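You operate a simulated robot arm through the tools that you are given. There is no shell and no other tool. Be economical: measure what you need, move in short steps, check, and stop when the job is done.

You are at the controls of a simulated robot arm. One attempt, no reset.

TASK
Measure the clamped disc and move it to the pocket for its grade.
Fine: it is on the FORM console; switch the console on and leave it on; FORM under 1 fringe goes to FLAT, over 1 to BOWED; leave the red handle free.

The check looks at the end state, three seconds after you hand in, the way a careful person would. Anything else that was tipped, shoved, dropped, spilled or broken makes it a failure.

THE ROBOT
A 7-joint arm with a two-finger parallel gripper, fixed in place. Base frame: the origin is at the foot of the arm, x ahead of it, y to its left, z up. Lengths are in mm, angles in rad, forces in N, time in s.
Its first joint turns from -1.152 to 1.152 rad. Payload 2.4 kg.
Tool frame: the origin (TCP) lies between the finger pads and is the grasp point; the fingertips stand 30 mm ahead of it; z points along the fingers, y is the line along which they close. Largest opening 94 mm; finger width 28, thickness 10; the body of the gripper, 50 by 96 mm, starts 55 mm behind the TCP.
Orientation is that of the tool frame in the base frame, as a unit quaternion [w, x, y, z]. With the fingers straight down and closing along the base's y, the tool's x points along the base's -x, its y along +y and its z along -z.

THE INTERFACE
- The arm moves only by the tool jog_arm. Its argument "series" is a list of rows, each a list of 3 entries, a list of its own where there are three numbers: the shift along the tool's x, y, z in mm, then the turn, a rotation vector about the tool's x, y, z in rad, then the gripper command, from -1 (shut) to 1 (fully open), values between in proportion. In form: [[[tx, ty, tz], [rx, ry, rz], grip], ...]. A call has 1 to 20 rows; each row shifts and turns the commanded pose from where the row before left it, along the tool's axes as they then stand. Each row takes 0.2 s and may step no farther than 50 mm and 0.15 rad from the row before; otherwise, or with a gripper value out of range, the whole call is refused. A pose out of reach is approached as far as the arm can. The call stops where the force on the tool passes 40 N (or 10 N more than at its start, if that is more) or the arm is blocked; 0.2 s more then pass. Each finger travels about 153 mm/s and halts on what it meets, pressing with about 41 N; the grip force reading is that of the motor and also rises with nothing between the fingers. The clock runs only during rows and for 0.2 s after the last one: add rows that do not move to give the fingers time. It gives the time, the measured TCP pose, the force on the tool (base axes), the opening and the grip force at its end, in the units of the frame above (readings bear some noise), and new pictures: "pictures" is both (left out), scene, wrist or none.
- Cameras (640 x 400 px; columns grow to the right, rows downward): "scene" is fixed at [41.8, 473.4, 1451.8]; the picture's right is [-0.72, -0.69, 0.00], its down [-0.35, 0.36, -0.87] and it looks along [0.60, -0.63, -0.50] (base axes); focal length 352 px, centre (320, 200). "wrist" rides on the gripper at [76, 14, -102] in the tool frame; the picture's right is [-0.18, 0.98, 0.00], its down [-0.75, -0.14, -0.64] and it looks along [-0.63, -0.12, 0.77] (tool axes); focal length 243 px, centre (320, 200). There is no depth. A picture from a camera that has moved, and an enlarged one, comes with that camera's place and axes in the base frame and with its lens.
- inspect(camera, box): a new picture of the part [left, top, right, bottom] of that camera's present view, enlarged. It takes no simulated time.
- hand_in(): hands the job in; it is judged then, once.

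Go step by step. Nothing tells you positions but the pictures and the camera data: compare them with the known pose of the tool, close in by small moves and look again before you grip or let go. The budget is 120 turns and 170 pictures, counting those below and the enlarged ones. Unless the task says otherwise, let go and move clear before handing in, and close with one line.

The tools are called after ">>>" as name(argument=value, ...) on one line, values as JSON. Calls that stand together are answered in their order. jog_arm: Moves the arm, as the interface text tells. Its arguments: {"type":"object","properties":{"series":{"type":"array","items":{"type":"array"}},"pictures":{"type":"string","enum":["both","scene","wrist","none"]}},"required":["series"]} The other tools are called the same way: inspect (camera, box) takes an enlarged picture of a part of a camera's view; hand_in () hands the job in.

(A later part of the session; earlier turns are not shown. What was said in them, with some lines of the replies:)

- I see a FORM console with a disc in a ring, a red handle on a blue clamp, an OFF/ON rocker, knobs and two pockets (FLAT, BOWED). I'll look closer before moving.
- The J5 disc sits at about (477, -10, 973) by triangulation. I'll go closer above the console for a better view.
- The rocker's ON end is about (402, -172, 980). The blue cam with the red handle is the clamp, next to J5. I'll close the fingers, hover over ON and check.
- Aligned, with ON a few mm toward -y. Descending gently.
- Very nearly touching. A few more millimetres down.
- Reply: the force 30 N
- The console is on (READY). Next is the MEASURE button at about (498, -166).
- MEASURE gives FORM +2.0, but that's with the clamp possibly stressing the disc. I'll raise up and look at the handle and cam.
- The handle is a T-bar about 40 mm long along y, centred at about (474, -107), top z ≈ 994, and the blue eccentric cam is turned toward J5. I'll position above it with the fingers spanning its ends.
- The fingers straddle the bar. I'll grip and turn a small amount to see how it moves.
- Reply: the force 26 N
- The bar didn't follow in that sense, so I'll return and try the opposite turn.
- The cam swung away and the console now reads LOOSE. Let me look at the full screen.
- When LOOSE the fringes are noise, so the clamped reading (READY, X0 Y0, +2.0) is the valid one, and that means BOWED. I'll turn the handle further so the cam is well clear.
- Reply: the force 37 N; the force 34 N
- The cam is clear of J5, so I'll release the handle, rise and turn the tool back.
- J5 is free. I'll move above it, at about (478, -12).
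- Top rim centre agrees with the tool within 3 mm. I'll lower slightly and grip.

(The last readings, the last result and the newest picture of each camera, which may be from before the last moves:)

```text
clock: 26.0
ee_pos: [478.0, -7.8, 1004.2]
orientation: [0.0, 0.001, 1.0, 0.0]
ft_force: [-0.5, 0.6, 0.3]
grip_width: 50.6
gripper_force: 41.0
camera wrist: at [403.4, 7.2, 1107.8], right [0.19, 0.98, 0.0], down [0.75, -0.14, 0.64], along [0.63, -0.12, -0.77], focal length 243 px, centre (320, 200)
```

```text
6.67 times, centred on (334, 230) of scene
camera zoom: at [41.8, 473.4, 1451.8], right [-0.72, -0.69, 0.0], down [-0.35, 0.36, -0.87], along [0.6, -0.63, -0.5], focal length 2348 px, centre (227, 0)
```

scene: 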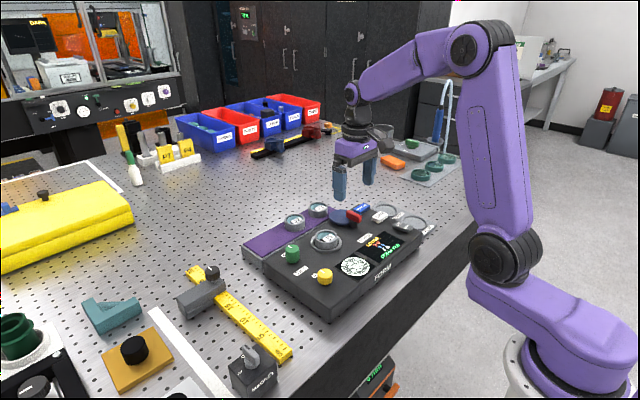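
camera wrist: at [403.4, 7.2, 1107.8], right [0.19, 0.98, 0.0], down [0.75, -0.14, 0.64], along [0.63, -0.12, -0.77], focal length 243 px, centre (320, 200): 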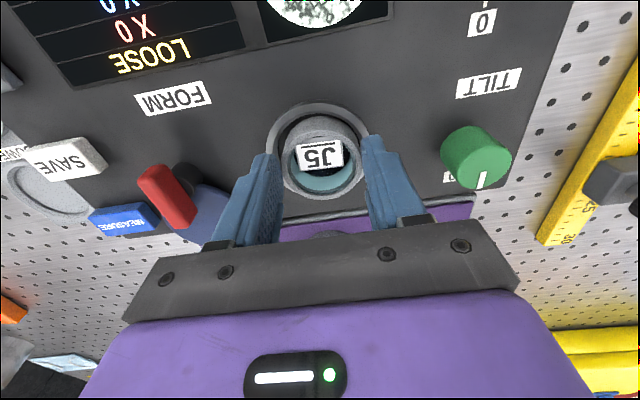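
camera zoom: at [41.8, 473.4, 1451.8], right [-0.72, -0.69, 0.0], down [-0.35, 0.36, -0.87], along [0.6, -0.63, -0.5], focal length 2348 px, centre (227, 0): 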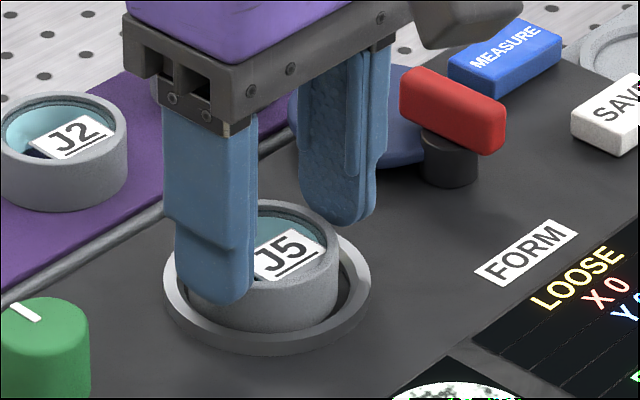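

Gripped at 50.6 mm. Lifting.

>>> jog_arm(series=[[[0, 0, -10], [0, 0, 0], -0.2], [[0, 0, -25], [0, 0, 0], -0.2], [[0, 0, -35], [0, 0, 0], -0.2], [[0, 0, 0], [0, 0, 0], -0.2]])

>>> inspect(camera="scene", box=[290, 160, 450, 260])

```text
clock: 27.0
ee_pos: [479.2, -7.9, 1074.2]
orientation: [0.0, 0.001, 1.0, 0.0]
ft_force: [-0.2, -0.9, -1.2]
grip_width: 50.6
gripper_force: 40.6
camera wrist: at [404.0, 7.0, 1178.0], right [0.19, 0.98, 0.0], down [0.75, -0.14, 0.64], along [0.63, -0.12, -0.77], focal length 243 px, centre (320, 200)
```

scene: 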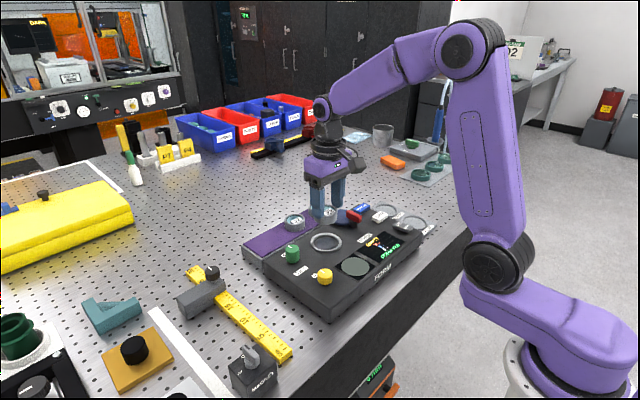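
wrist: 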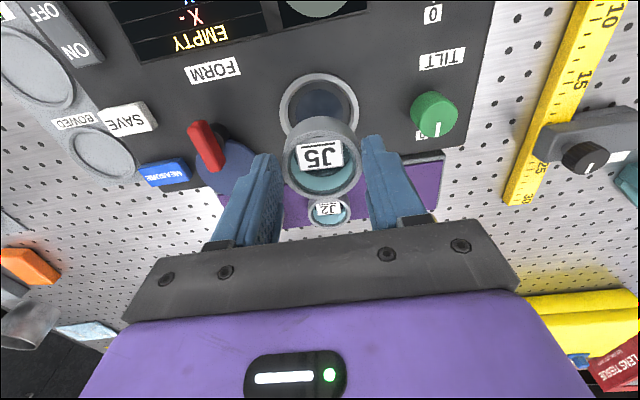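

```text
4.00 times, centred on (370, 210) of scene
camera zoom: at [41.8, 473.4, 1451.8], right [-0.72, -0.69, 0.0], down [-0.35, 0.36, -0.87], along [0.6, -0.63, -0.5], focal length 1409 px, centre (120, 160)
```

zoom: 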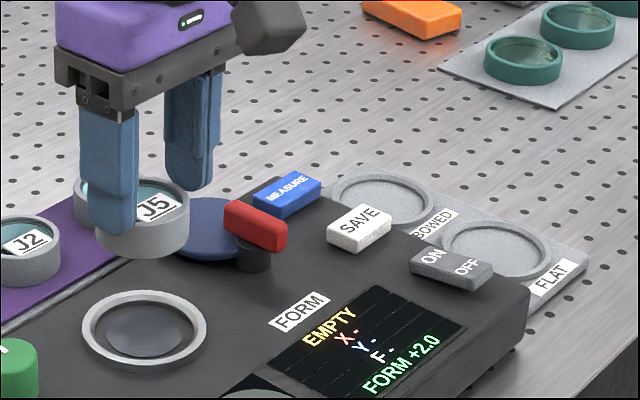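

J5 is held and the console says EMPTY with +2.0 retained. I'll carry it toward the BOWED pocket at roughly (480, -245).

>>> jog_arm(series=[[[0, 0, -30], [0, 0, 0], -0.2], [[0, -35, 0], [0, 0, 0], -0.2], [[0, -45, 0], [0, 0, 0], -0.2], [[0, -45, 0], [0, 0, 0], -0.2], [[0, -45, 0], [0, 0, 0], -0.2], [[0, -40, 0], [0, 0, 0], -0.2], [[0, -25, 0], [0, 0, 0], -0.2], [[0, 0, 0], [0, 0, 0], -0.2]])

>>> inspect(camera="scene", box=[330, 160, 490, 260])

```text
clock: 28.8
ee_pos: [479.2, -245.3, 1106.0]
orientation: [0.0, 0.002, 1.0, 0.0]
ft_force: [0.0, 1.0, -1.1]
grip_width: 50.3
gripper_force: 41.4
camera wrist: at [403.6, -228.8, 1209.0], right [0.19, 0.98, 0.0], down [0.75, -0.14, 0.64], along [0.63, -0.12, -0.77], focal length 243 px, centre (320, 200)
```

scene: 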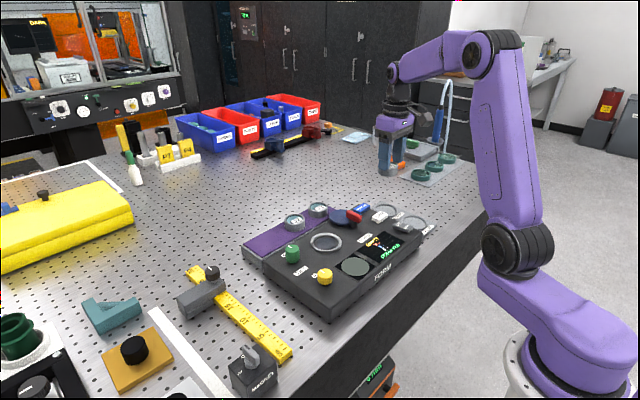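
wrist: 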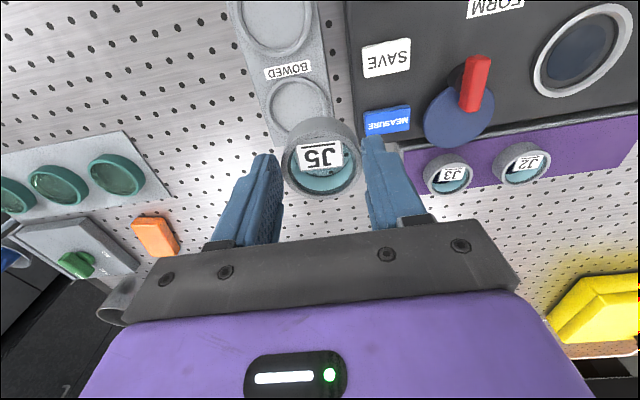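

```text
4.00 times, centred on (410, 210) of scene
camera zoom: at [41.8, 473.4, 1451.8], right [-0.72, -0.69, 0.0], down [-0.35, 0.36, -0.87], along [0.6, -0.63, -0.5], focal length 1409 px, centre (-40, 160)
```

zoom: 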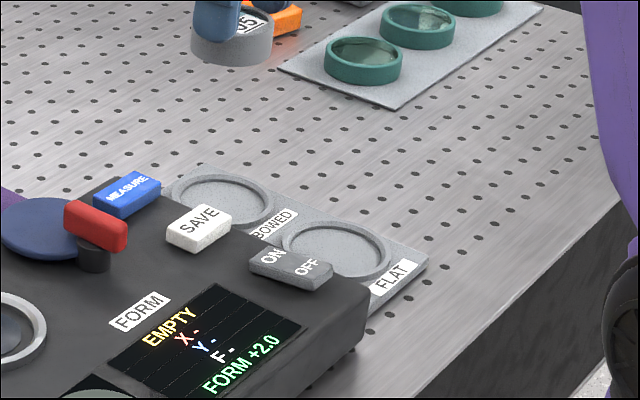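

>>> jog_arm(series=[[[-4, -8, 20], [0, 0, 0], -0.2], [[-4, -6, 20], [0, 0, 0], -0.2], [[0, 0, 25], [0, 0, 0], -0.2], [[0, 0, 0], [0, 0, 0], -0.2]], pictures="wrist")

>>> inspect(camera="scene", box=[340, 160, 452, 230])

```text
clock: 29.8
ee_pos: [486.7, -257.3, 1039.7]
orientation: [0.0, 0.001, 1.0, 0.0]
ft_force: [0.4, 0.3, -0.8]
grip_width: 50.6
gripper_force: 40.2
camera wrist: at [411.6, -242.3, 1142.6], right [0.19, 0.98, 0.0], down [0.75, -0.14, 0.64], along [0.63, -0.12, -0.77], focal length 243 px, centre (320, 200)
```

wrist: 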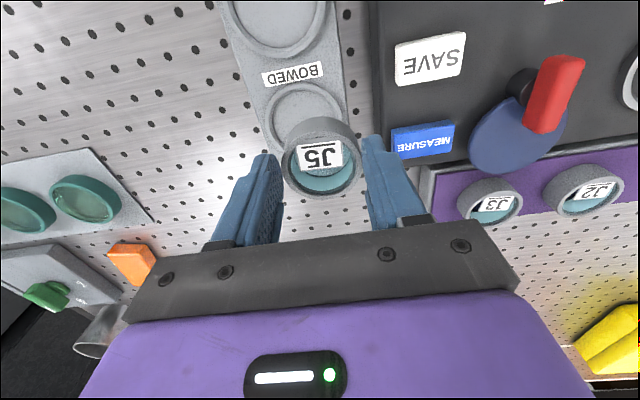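

```text
5.71 times, centred on (396, 195) of scene
camera zoom: at [41.8, 473.4, 1451.8], right [-0.72, -0.69, 0.0], down [-0.35, 0.36, -0.87], along [0.6, -0.63, -0.5], focal length 2012 px, centre (-114, 229)
```

zoom: 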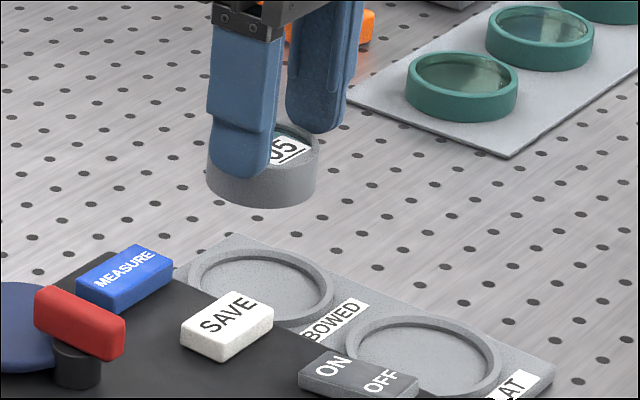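

>>> jog_arm(series=[[[0, -5, 12], [0, 0, 0], -0.2], [[0, 0, 12], [0, 0, 0], -0.2], [[0, 0, 0], [0, 0, 0], -0.2]], pictures="none")

>>> inspect(camera="wrist", box=[210, 70, 450, 220])

>>> inspect(camera="scene", box=[350, 175, 430, 225])

```text
clock: 30.6
ee_pos: [486.7, -262.2, 1015.9]
orientation: [-0.001, 0.001, 1.0, 0.0]
ft_force: [0.1, 0.5, -1.1]
grip_width: 50.5
gripper_force: 40.9
```

```text
2.67 times, centred on (330, 145) of wrist
camera zoom: at [411.0, -246.7, 1118.2], right [0.19, 0.98, 0.0], down [0.75, -0.14, 0.64], along [0.63, -0.12, -0.77], focal length 647 px, centre (293, 347)
```

zoom: 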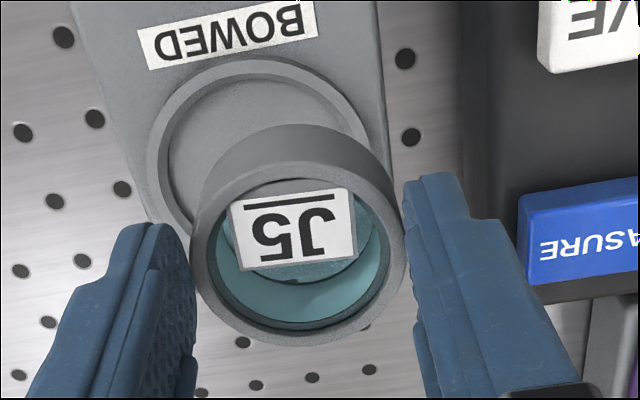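

```text
8.00 times, centred on (390, 200) of scene
camera zoom: at [41.8, 473.4, 1451.8], right [-0.72, -0.69, 0.0], down [-0.35, 0.36, -0.87], along [0.6, -0.63, -0.5], focal length 2817 px, centre (-240, 200)
```

zoom: 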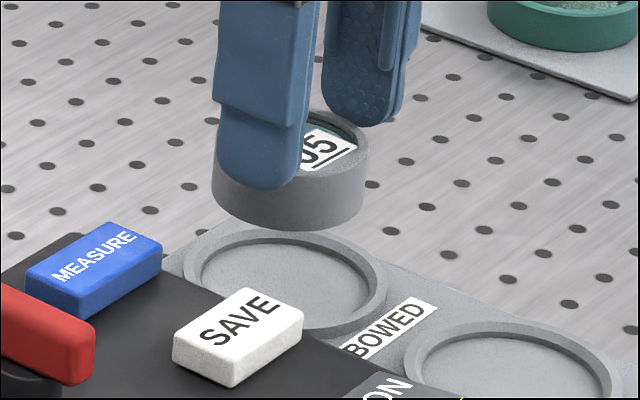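

Wrist view indicates the pocket lies about 10 mm further -y and slightly +x. I'll shift, lower a bit and re-check.

>>> jog_arm(series=[[[-5, -10, 0], [0, 0, 0], -0.2], [[0, 0, 8], [0, 0, 0], -0.2], [[0, 0, 0], [0, 0, 0], -0.2]], pictures="none")

>>> inspect(camera="wrist", box=[210, 70, 450, 220])

>>> inspect(camera="scene", box=[350, 175, 430, 225])

```text
clock: 31.4
ee_pos: [490.9, -272.0, 1007.3]
orientation: [0.0, 0.001, 1.0, 0.0]
ft_force: [-0.4, -0.3, -0.9]
grip_width: 50.5
gripper_force: 41.3
```

```text
2.67 times, centred on (330, 145) of wrist
camera zoom: at [416.2, -256.9, 1110.5], right [0.19, 0.98, 0.0], down [0.75, -0.14, 0.64], along [0.63, -0.12, -0.77], focal length 647 px, centre (293, 347)
```

zoom: 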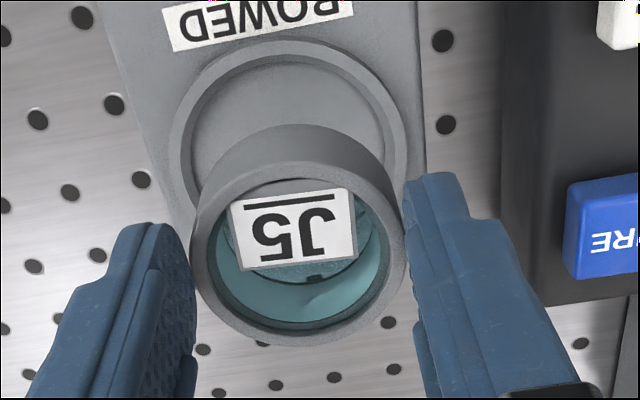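

```text
8.00 times, centred on (390, 200) of scene
camera zoom: at [41.8, 473.4, 1451.8], right [-0.72, -0.69, 0.0], down [-0.35, 0.36, -0.87], along [0.6, -0.63, -0.5], focal length 2817 px, centre (-240, 200)
```

zoom: 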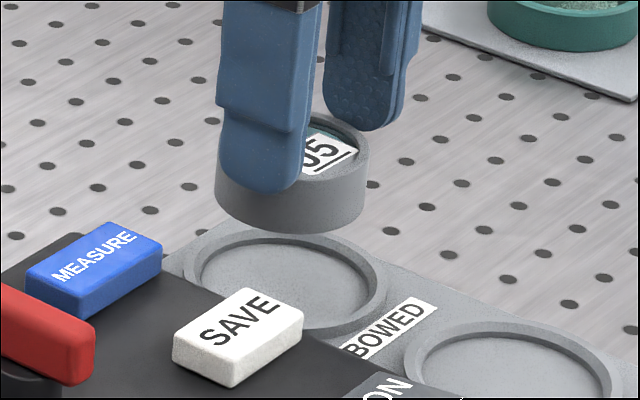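

Alignment is good in both views, with roughly 30 mm still to go down. Small shift and lower.

>>> jog_arm(series=[[[0, -2, 5], [0, 0, 0], -0.2], [[0, 0, 5], [0, 0, 0], -0.2], [[0, 0, 0], [0, 0, 0], -0.2]], pictures="none")

>>> inspect(camera="wrist", box=[210, 70, 450, 220])

>>> inspect(camera="scene", box=[350, 175, 430, 225])

```text
clock: 32.2
ee_pos: [490.4, -274.3, 997.3]
orientation: [0.0, 0.001, 1.0, 0.0]
ft_force: [0.0, 0.6, -0.7]
grip_width: 50.7
gripper_force: 40.7
```

```text
2.67 times, centred on (330, 145) of wrist
camera zoom: at [415.8, -258.6, 1100.3], right [0.19, 0.98, 0.0], down [0.75, -0.14, 0.64], along [0.63, -0.12, -0.77], focal length 647 px, centre (293, 347)
```

zoom: 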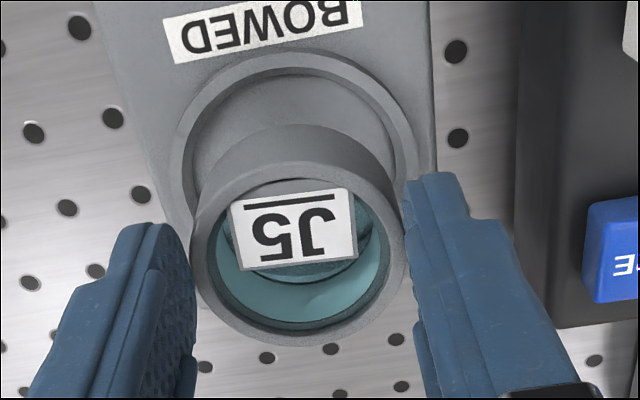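

```text
8.00 times, centred on (390, 200) of scene
camera zoom: at [41.8, 473.4, 1451.8], right [-0.72, -0.69, 0.0], down [-0.35, 0.36, -0.87], along [0.6, -0.63, -0.5], focal length 2817 px, centre (-240, 200)
```

zoom: 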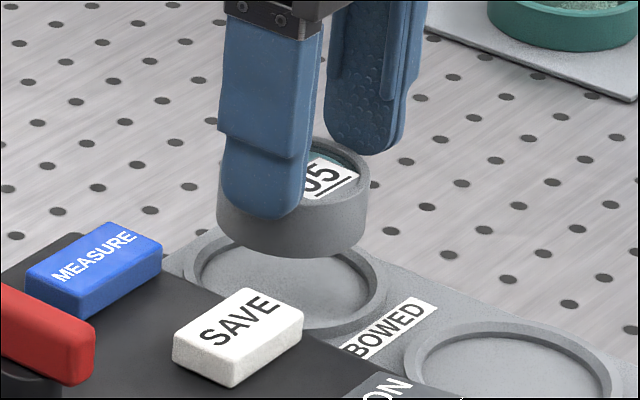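

>>> jog_arm(series=[[[0, 0, 5], [0, 0, 0], -0.2], [[0, 0, 4], [0, 0, 0], -0.2], [[0, 0, 0], [0, 0, 0], -0.2]], pictures="none")

>>> inspect(camera="wrist", box=[210, 70, 450, 220])

>>> inspect(camera="scene", box=[350, 175, 430, 225])

```text
clock: 33.0
ee_pos: [492.3, -274.2, 989.0]
orientation: [0.0, 0.002, 1.0, -0.001]
ft_force: [-0.5, -0.2, -2.3]
grip_width: 50.5
gripper_force: 40.7
```

```text
2.67 times, centred on (330, 145) of wrist
camera zoom: at [416.1, -258.8, 1091.7], right [0.19, 0.98, 0.0], down [0.75, -0.14, 0.64], along [0.63, -0.12, -0.77], focal length 647 px, centre (293, 347)
```

zoom: 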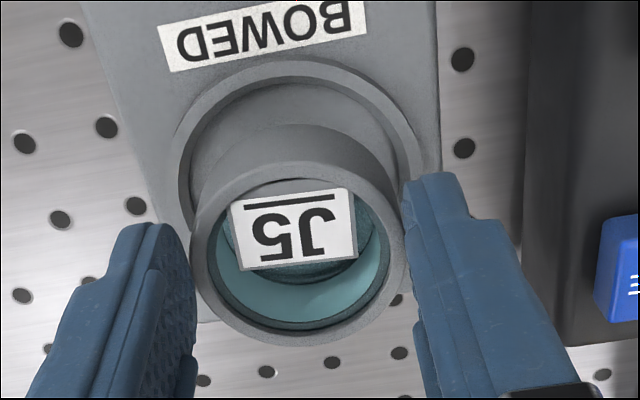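

```text
8.00 times, centred on (390, 200) of scene
camera zoom: at [41.8, 473.4, 1451.8], right [-0.72, -0.69, 0.0], down [-0.35, 0.36, -0.87], along [0.6, -0.63, -0.5], focal length 2817 px, centre (-240, 200)
```

zoom: 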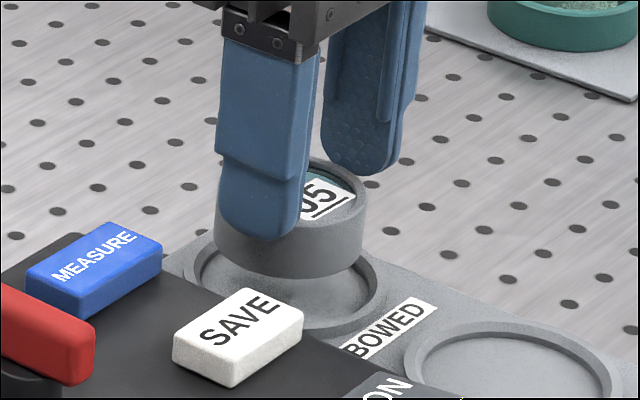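

>>> jog_arm(series=[[[1, 0, 4], [0, 0, 0], -0.2], [[0, 0, 3], [0, 0, 0], -0.2], [[0, 0, 0], [0, 0, 0], -0.2]], pictures="none")

>>> inspect(camera="wrist", box=[210, 70, 450, 220])

>>> inspect(camera="scene", box=[350, 175, 430, 225])

```text
clock: 33.8
ee_pos: [489.5, -274.5, 981.5]
orientation: [0.001, 0.001, 1.0, 0.0]
ft_force: [0.6, -0.1, -0.9]
grip_width: 50.3
gripper_force: 40.8
```

```text
2.67 times, centred on (330, 145) of wrist
camera zoom: at [414.9, -258.9, 1084.6], right [0.19, 0.98, 0.0], down [0.75, -0.14, 0.64], along [0.63, -0.12, -0.77], focal length 647 px, centre (293, 347)
```

zoom: 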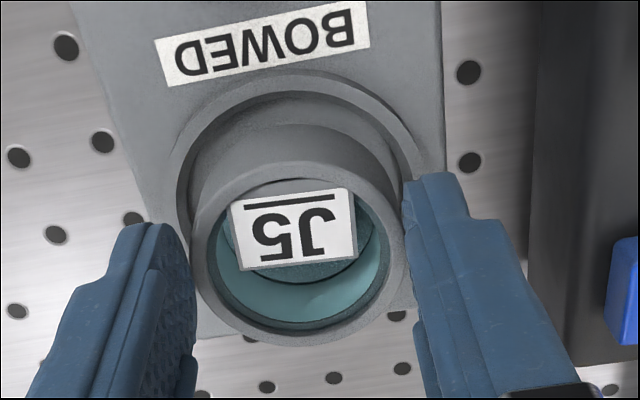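

```text
8.00 times, centred on (390, 200) of scene
camera zoom: at [41.8, 473.4, 1451.8], right [-0.72, -0.69, 0.0], down [-0.35, 0.36, -0.87], along [0.6, -0.63, -0.5], focal length 2817 px, centre (-240, 200)
```

zoom: 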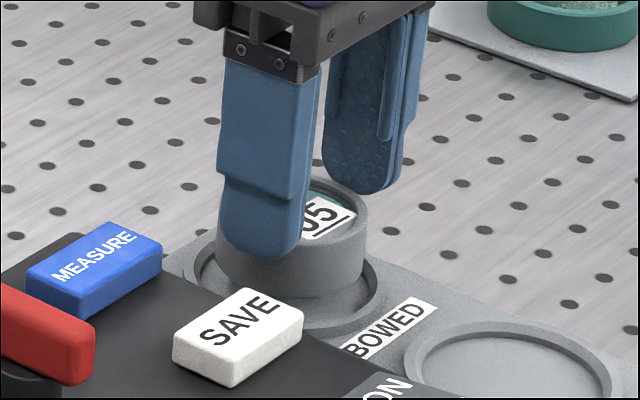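

>>> jog_arm(series=[[[0, 0, 3], [0, 0, 0], -0.2], [[0, 0, 2], [0, 0, 0], -0.2], [[0, 0, 0], [0, 0, 0], -0.2]], pictures="none")

>>> inspect(camera="wrist", box=[210, 70, 450, 220])

>>> inspect(camera="scene", box=[350, 175, 430, 225])

```text
clock: 34.6
ee_pos: [490.3, -274.9, 977.2]
orientation: [0.0, 0.001, 1.0, 0.0]
ft_force: [0.0, 0.5, -0.7]
grip_width: 50.4
gripper_force: 41.2
```

```text
2.67 times, centred on (330, 145) of wrist
camera zoom: at [415.1, -258.8, 1079.8], right [0.19, 0.98, 0.0], down [0.75, -0.14, 0.64], along [0.63, -0.12, -0.77], focal length 647 px, centre (293, 347)
```

zoom: 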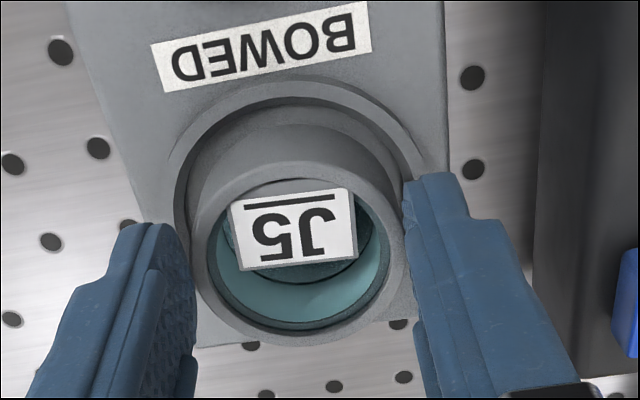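

```text
8.00 times, centred on (390, 200) of scene
camera zoom: at [41.8, 473.4, 1451.8], right [-0.72, -0.69, 0.0], down [-0.35, 0.36, -0.87], along [0.6, -0.63, -0.5], focal length 2817 px, centre (-240, 200)
```

zoom: 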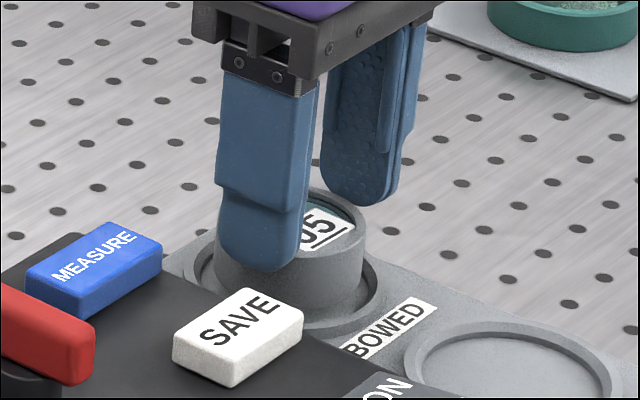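

>>> jog_arm(series=[[[0, 0, 2], [0, 0, 0], -0.2], [[0, 0, 1], [0, 0, 0], -0.2], [[0, 0, 1], [0, 0, 0], -0.2], [[0, 0, 0], [0, 0, 0], -0.2]], pictures="none")

>>> inspect(camera="scene", box=[350, 175, 430, 225])

```text
clock: 35.6
ee_pos: [489.9, -274.8, 972.6]
orientation: [0.0, 0.001, 1.0, 0.001]
ft_force: [-0.5, 0.3, -0.4]
grip_width: 50.5
gripper_force: 41.4
```

```text
8.00 times, centred on (390, 200) of scene
camera zoom: at [41.8, 473.4, 1451.8], right [-0.72, -0.69, 0.0], down [-0.35, 0.36, -0.87], along [0.6, -0.63, -0.5], focal length 2817 px, centre (-240, 200)
```

zoom: 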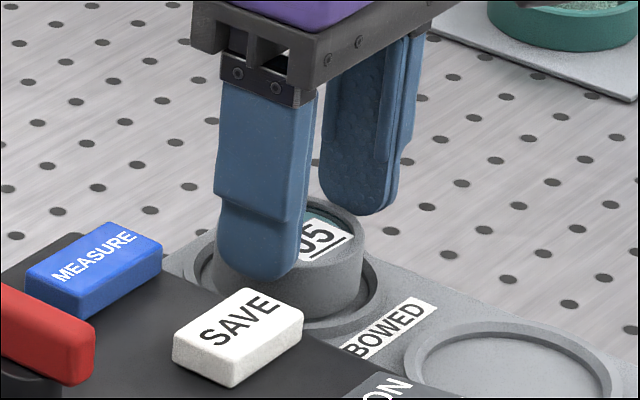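

>>> jog_arm(series=[[[0, 0, 1], [0, 0, 0], -0.2], [[0, 0, 1], [0, 0, 0], -0.2], [[0, 0, 1], [0, 0, 0], -0.2], [[0, 0, 0], [0, 0, 0], -0.2]], pictures="none")

>>> inspect(camera="scene", box=[350, 175, 430, 225])

>>> inspect(camera="wrist", box=[210, 70, 450, 220])

```text
clock: 36.6
ee_pos: [490.0, -275.6, 969.5]
orientation: [0.0, 0.001, 1.0, 0.0]
ft_force: [-0.3, -0.3, -0.1]
grip_width: 50.7
gripper_force: 41.0
```

```text
8.00 times, centred on (390, 200) of scene
camera zoom: at [41.8, 473.4, 1451.8], right [-0.72, -0.69, 0.0], down [-0.35, 0.36, -0.87], along [0.6, -0.63, -0.5], focal length 2817 px, centre (-240, 200)
```

zoom: 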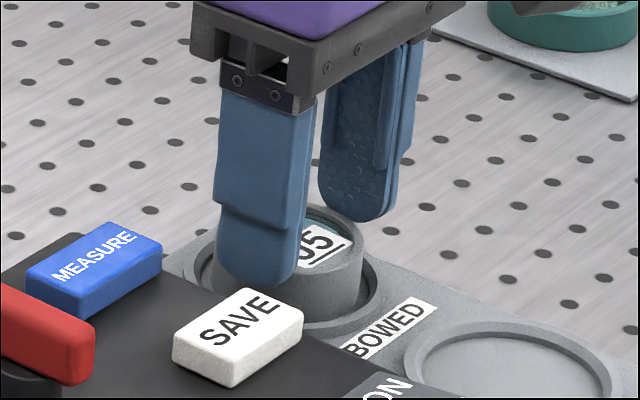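

```text
2.67 times, centred on (330, 145) of wrist
camera zoom: at [415.3, -259.1, 1072.8], right [0.19, 0.98, 0.0], down [0.75, -0.14, 0.64], along [0.63, -0.12, -0.77], focal length 647 px, centre (293, 347)
```

zoom: 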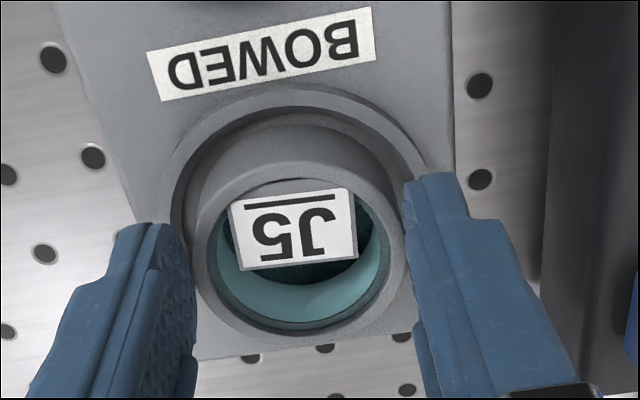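

>>> jog_arm(series=[[[0, 0, 1], [0, 0, 0], -0.2], [[0, 0, 1], [0, 0, 0], -0.2], [[0, 0, 0], [0, 0, 0], -0.2]], pictures="none")

```text
clock: 37.4
ee_pos: [491.1, -275.7, 969.8]
orientation: [0.002, 0.001, 1.0, -0.002]
ft_force: [-7.4, 1.3, 31.4]
grip_width: 50.4
gripper_force: 41.1
```

Contact. I'll ease back 1 mm and check the seating.

>>> jog_arm(series=[[[0, 0, -1.5], [0, 0, 0], -0.2], [[0, 0, 0], [0, 0, 0], -0.2]], pictures="none")

>>> inspect(camera="scene", box=[350, 175, 430, 225])

>>> inspect(camera="wrist", box=[210, 70, 450, 220])

```text
clock: 38.0
ee_pos: [492.0, -274.3, 968.9]
orientation: [0.001, 0.0, 1.0, -0.001]
ft_force: [-0.9, -2.4, 20.2]
grip_width: 50.4
gripper_force: 41.4
```

```text
8.00 times, centred on (390, 200) of scene
camera zoom: at [41.4, 473.5, 1451.7], right [-0.72, -0.69, 0.0], down [-0.35, 0.36, -0.87], along [0.6, -0.63, -0.5], focal length 2817 px, centre (-240, 200)
```

zoom: 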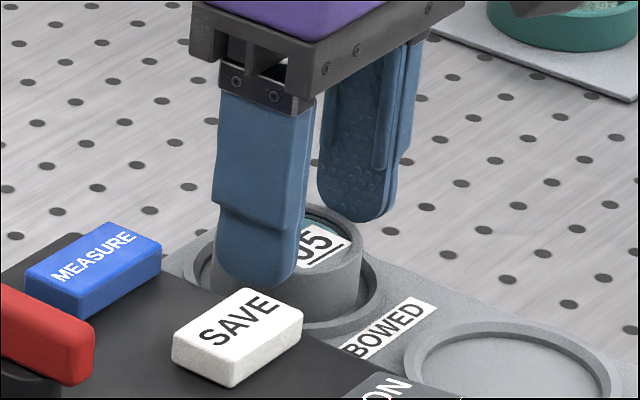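

```text
2.67 times, centred on (330, 145) of wrist
camera zoom: at [415.3, -259.0, 1072.4], right [0.19, 0.98, 0.0], down [0.75, -0.14, 0.64], along [0.63, -0.12, -0.77], focal length 647 px, centre (293, 347)
```

zoom: 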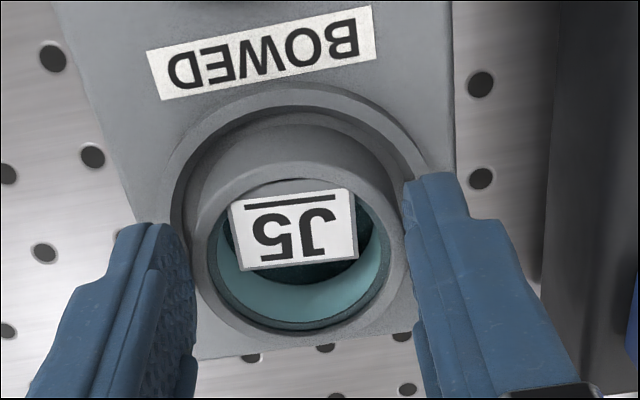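

Seated inside the rim. Relieving the load, opening gently and rising.

>>> jog_arm(series=[[[0, 0, -1], [0, 0, 0], -0.2], [[0, 0, 0], [0, 0, 0], 0.1], [[0, 0, 0], [0, 0, 0], 0.2], [[0, 0, 0], [0, 0, 0], 0.35], [[0, 0, -10], [0, 0, 0], 0.35], [[0, 0, -25], [0, 0, 0], 0.35], [[0, 0, -40], [0, 0, 0], 0.35], [[0, 0, -45], [0, 0, 0], 0.35]])

>>> inspect(camera="scene", box=[320, 175, 448, 255])

```text
clock: 39.8
ee_pos: [491.2, -274.1, 1090.8]
orientation: [0.0, 0.001, 1.0, 0.001]
ft_force: [0.2, 0.2, 0.3]
grip_width: 63.5
gripper_force: 0.1
camera wrist: at [415.1, -259.4, 1194.7], right [0.19, 0.98, 0.0], down [0.75, -0.14, 0.64], along [0.63, -0.12, -0.77], focal length 243 px, centre (320, 200)
```

scene: 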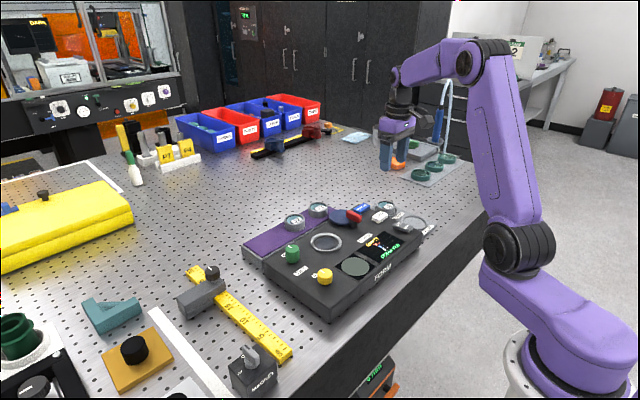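
wrist: 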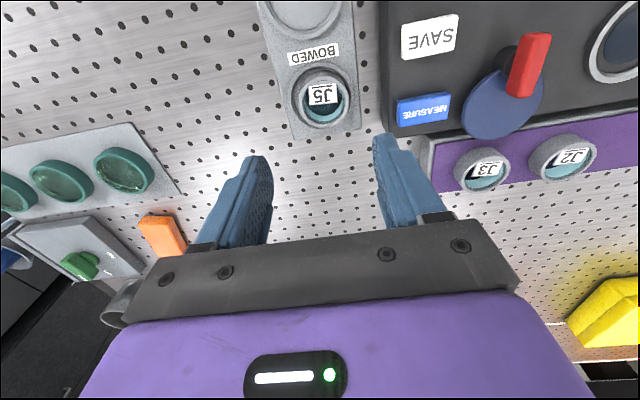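

```text
5.00 times, centred on (384, 215) of scene
camera zoom: at [41.8, 473.4, 1451.8], right [-0.72, -0.69, 0.0], down [-0.35, 0.36, -0.87], along [0.6, -0.63, -0.5], focal length 1761 px, centre (0, 125)
```

zoom: 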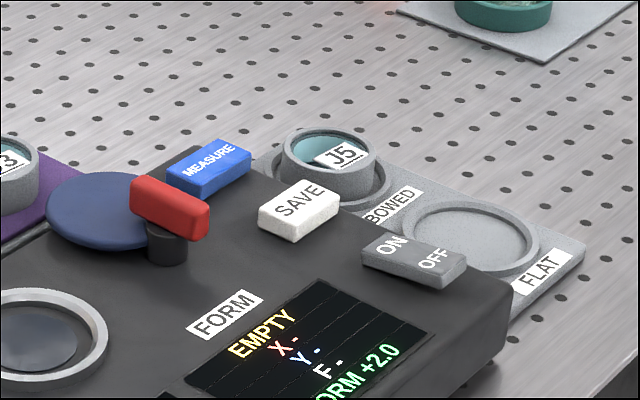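

J5 sits flat in the BOWED pocket, the console is on, the handle is free and the arm is clear. Handing in.

>>> hand_in()

```text
The job is handed in.
```

Disc J5 measured FORM +2.0 fringes, so I placed it in the BOWED pocket, left the console on with the red handle free, and handed in the job; the result of the check has not come back.
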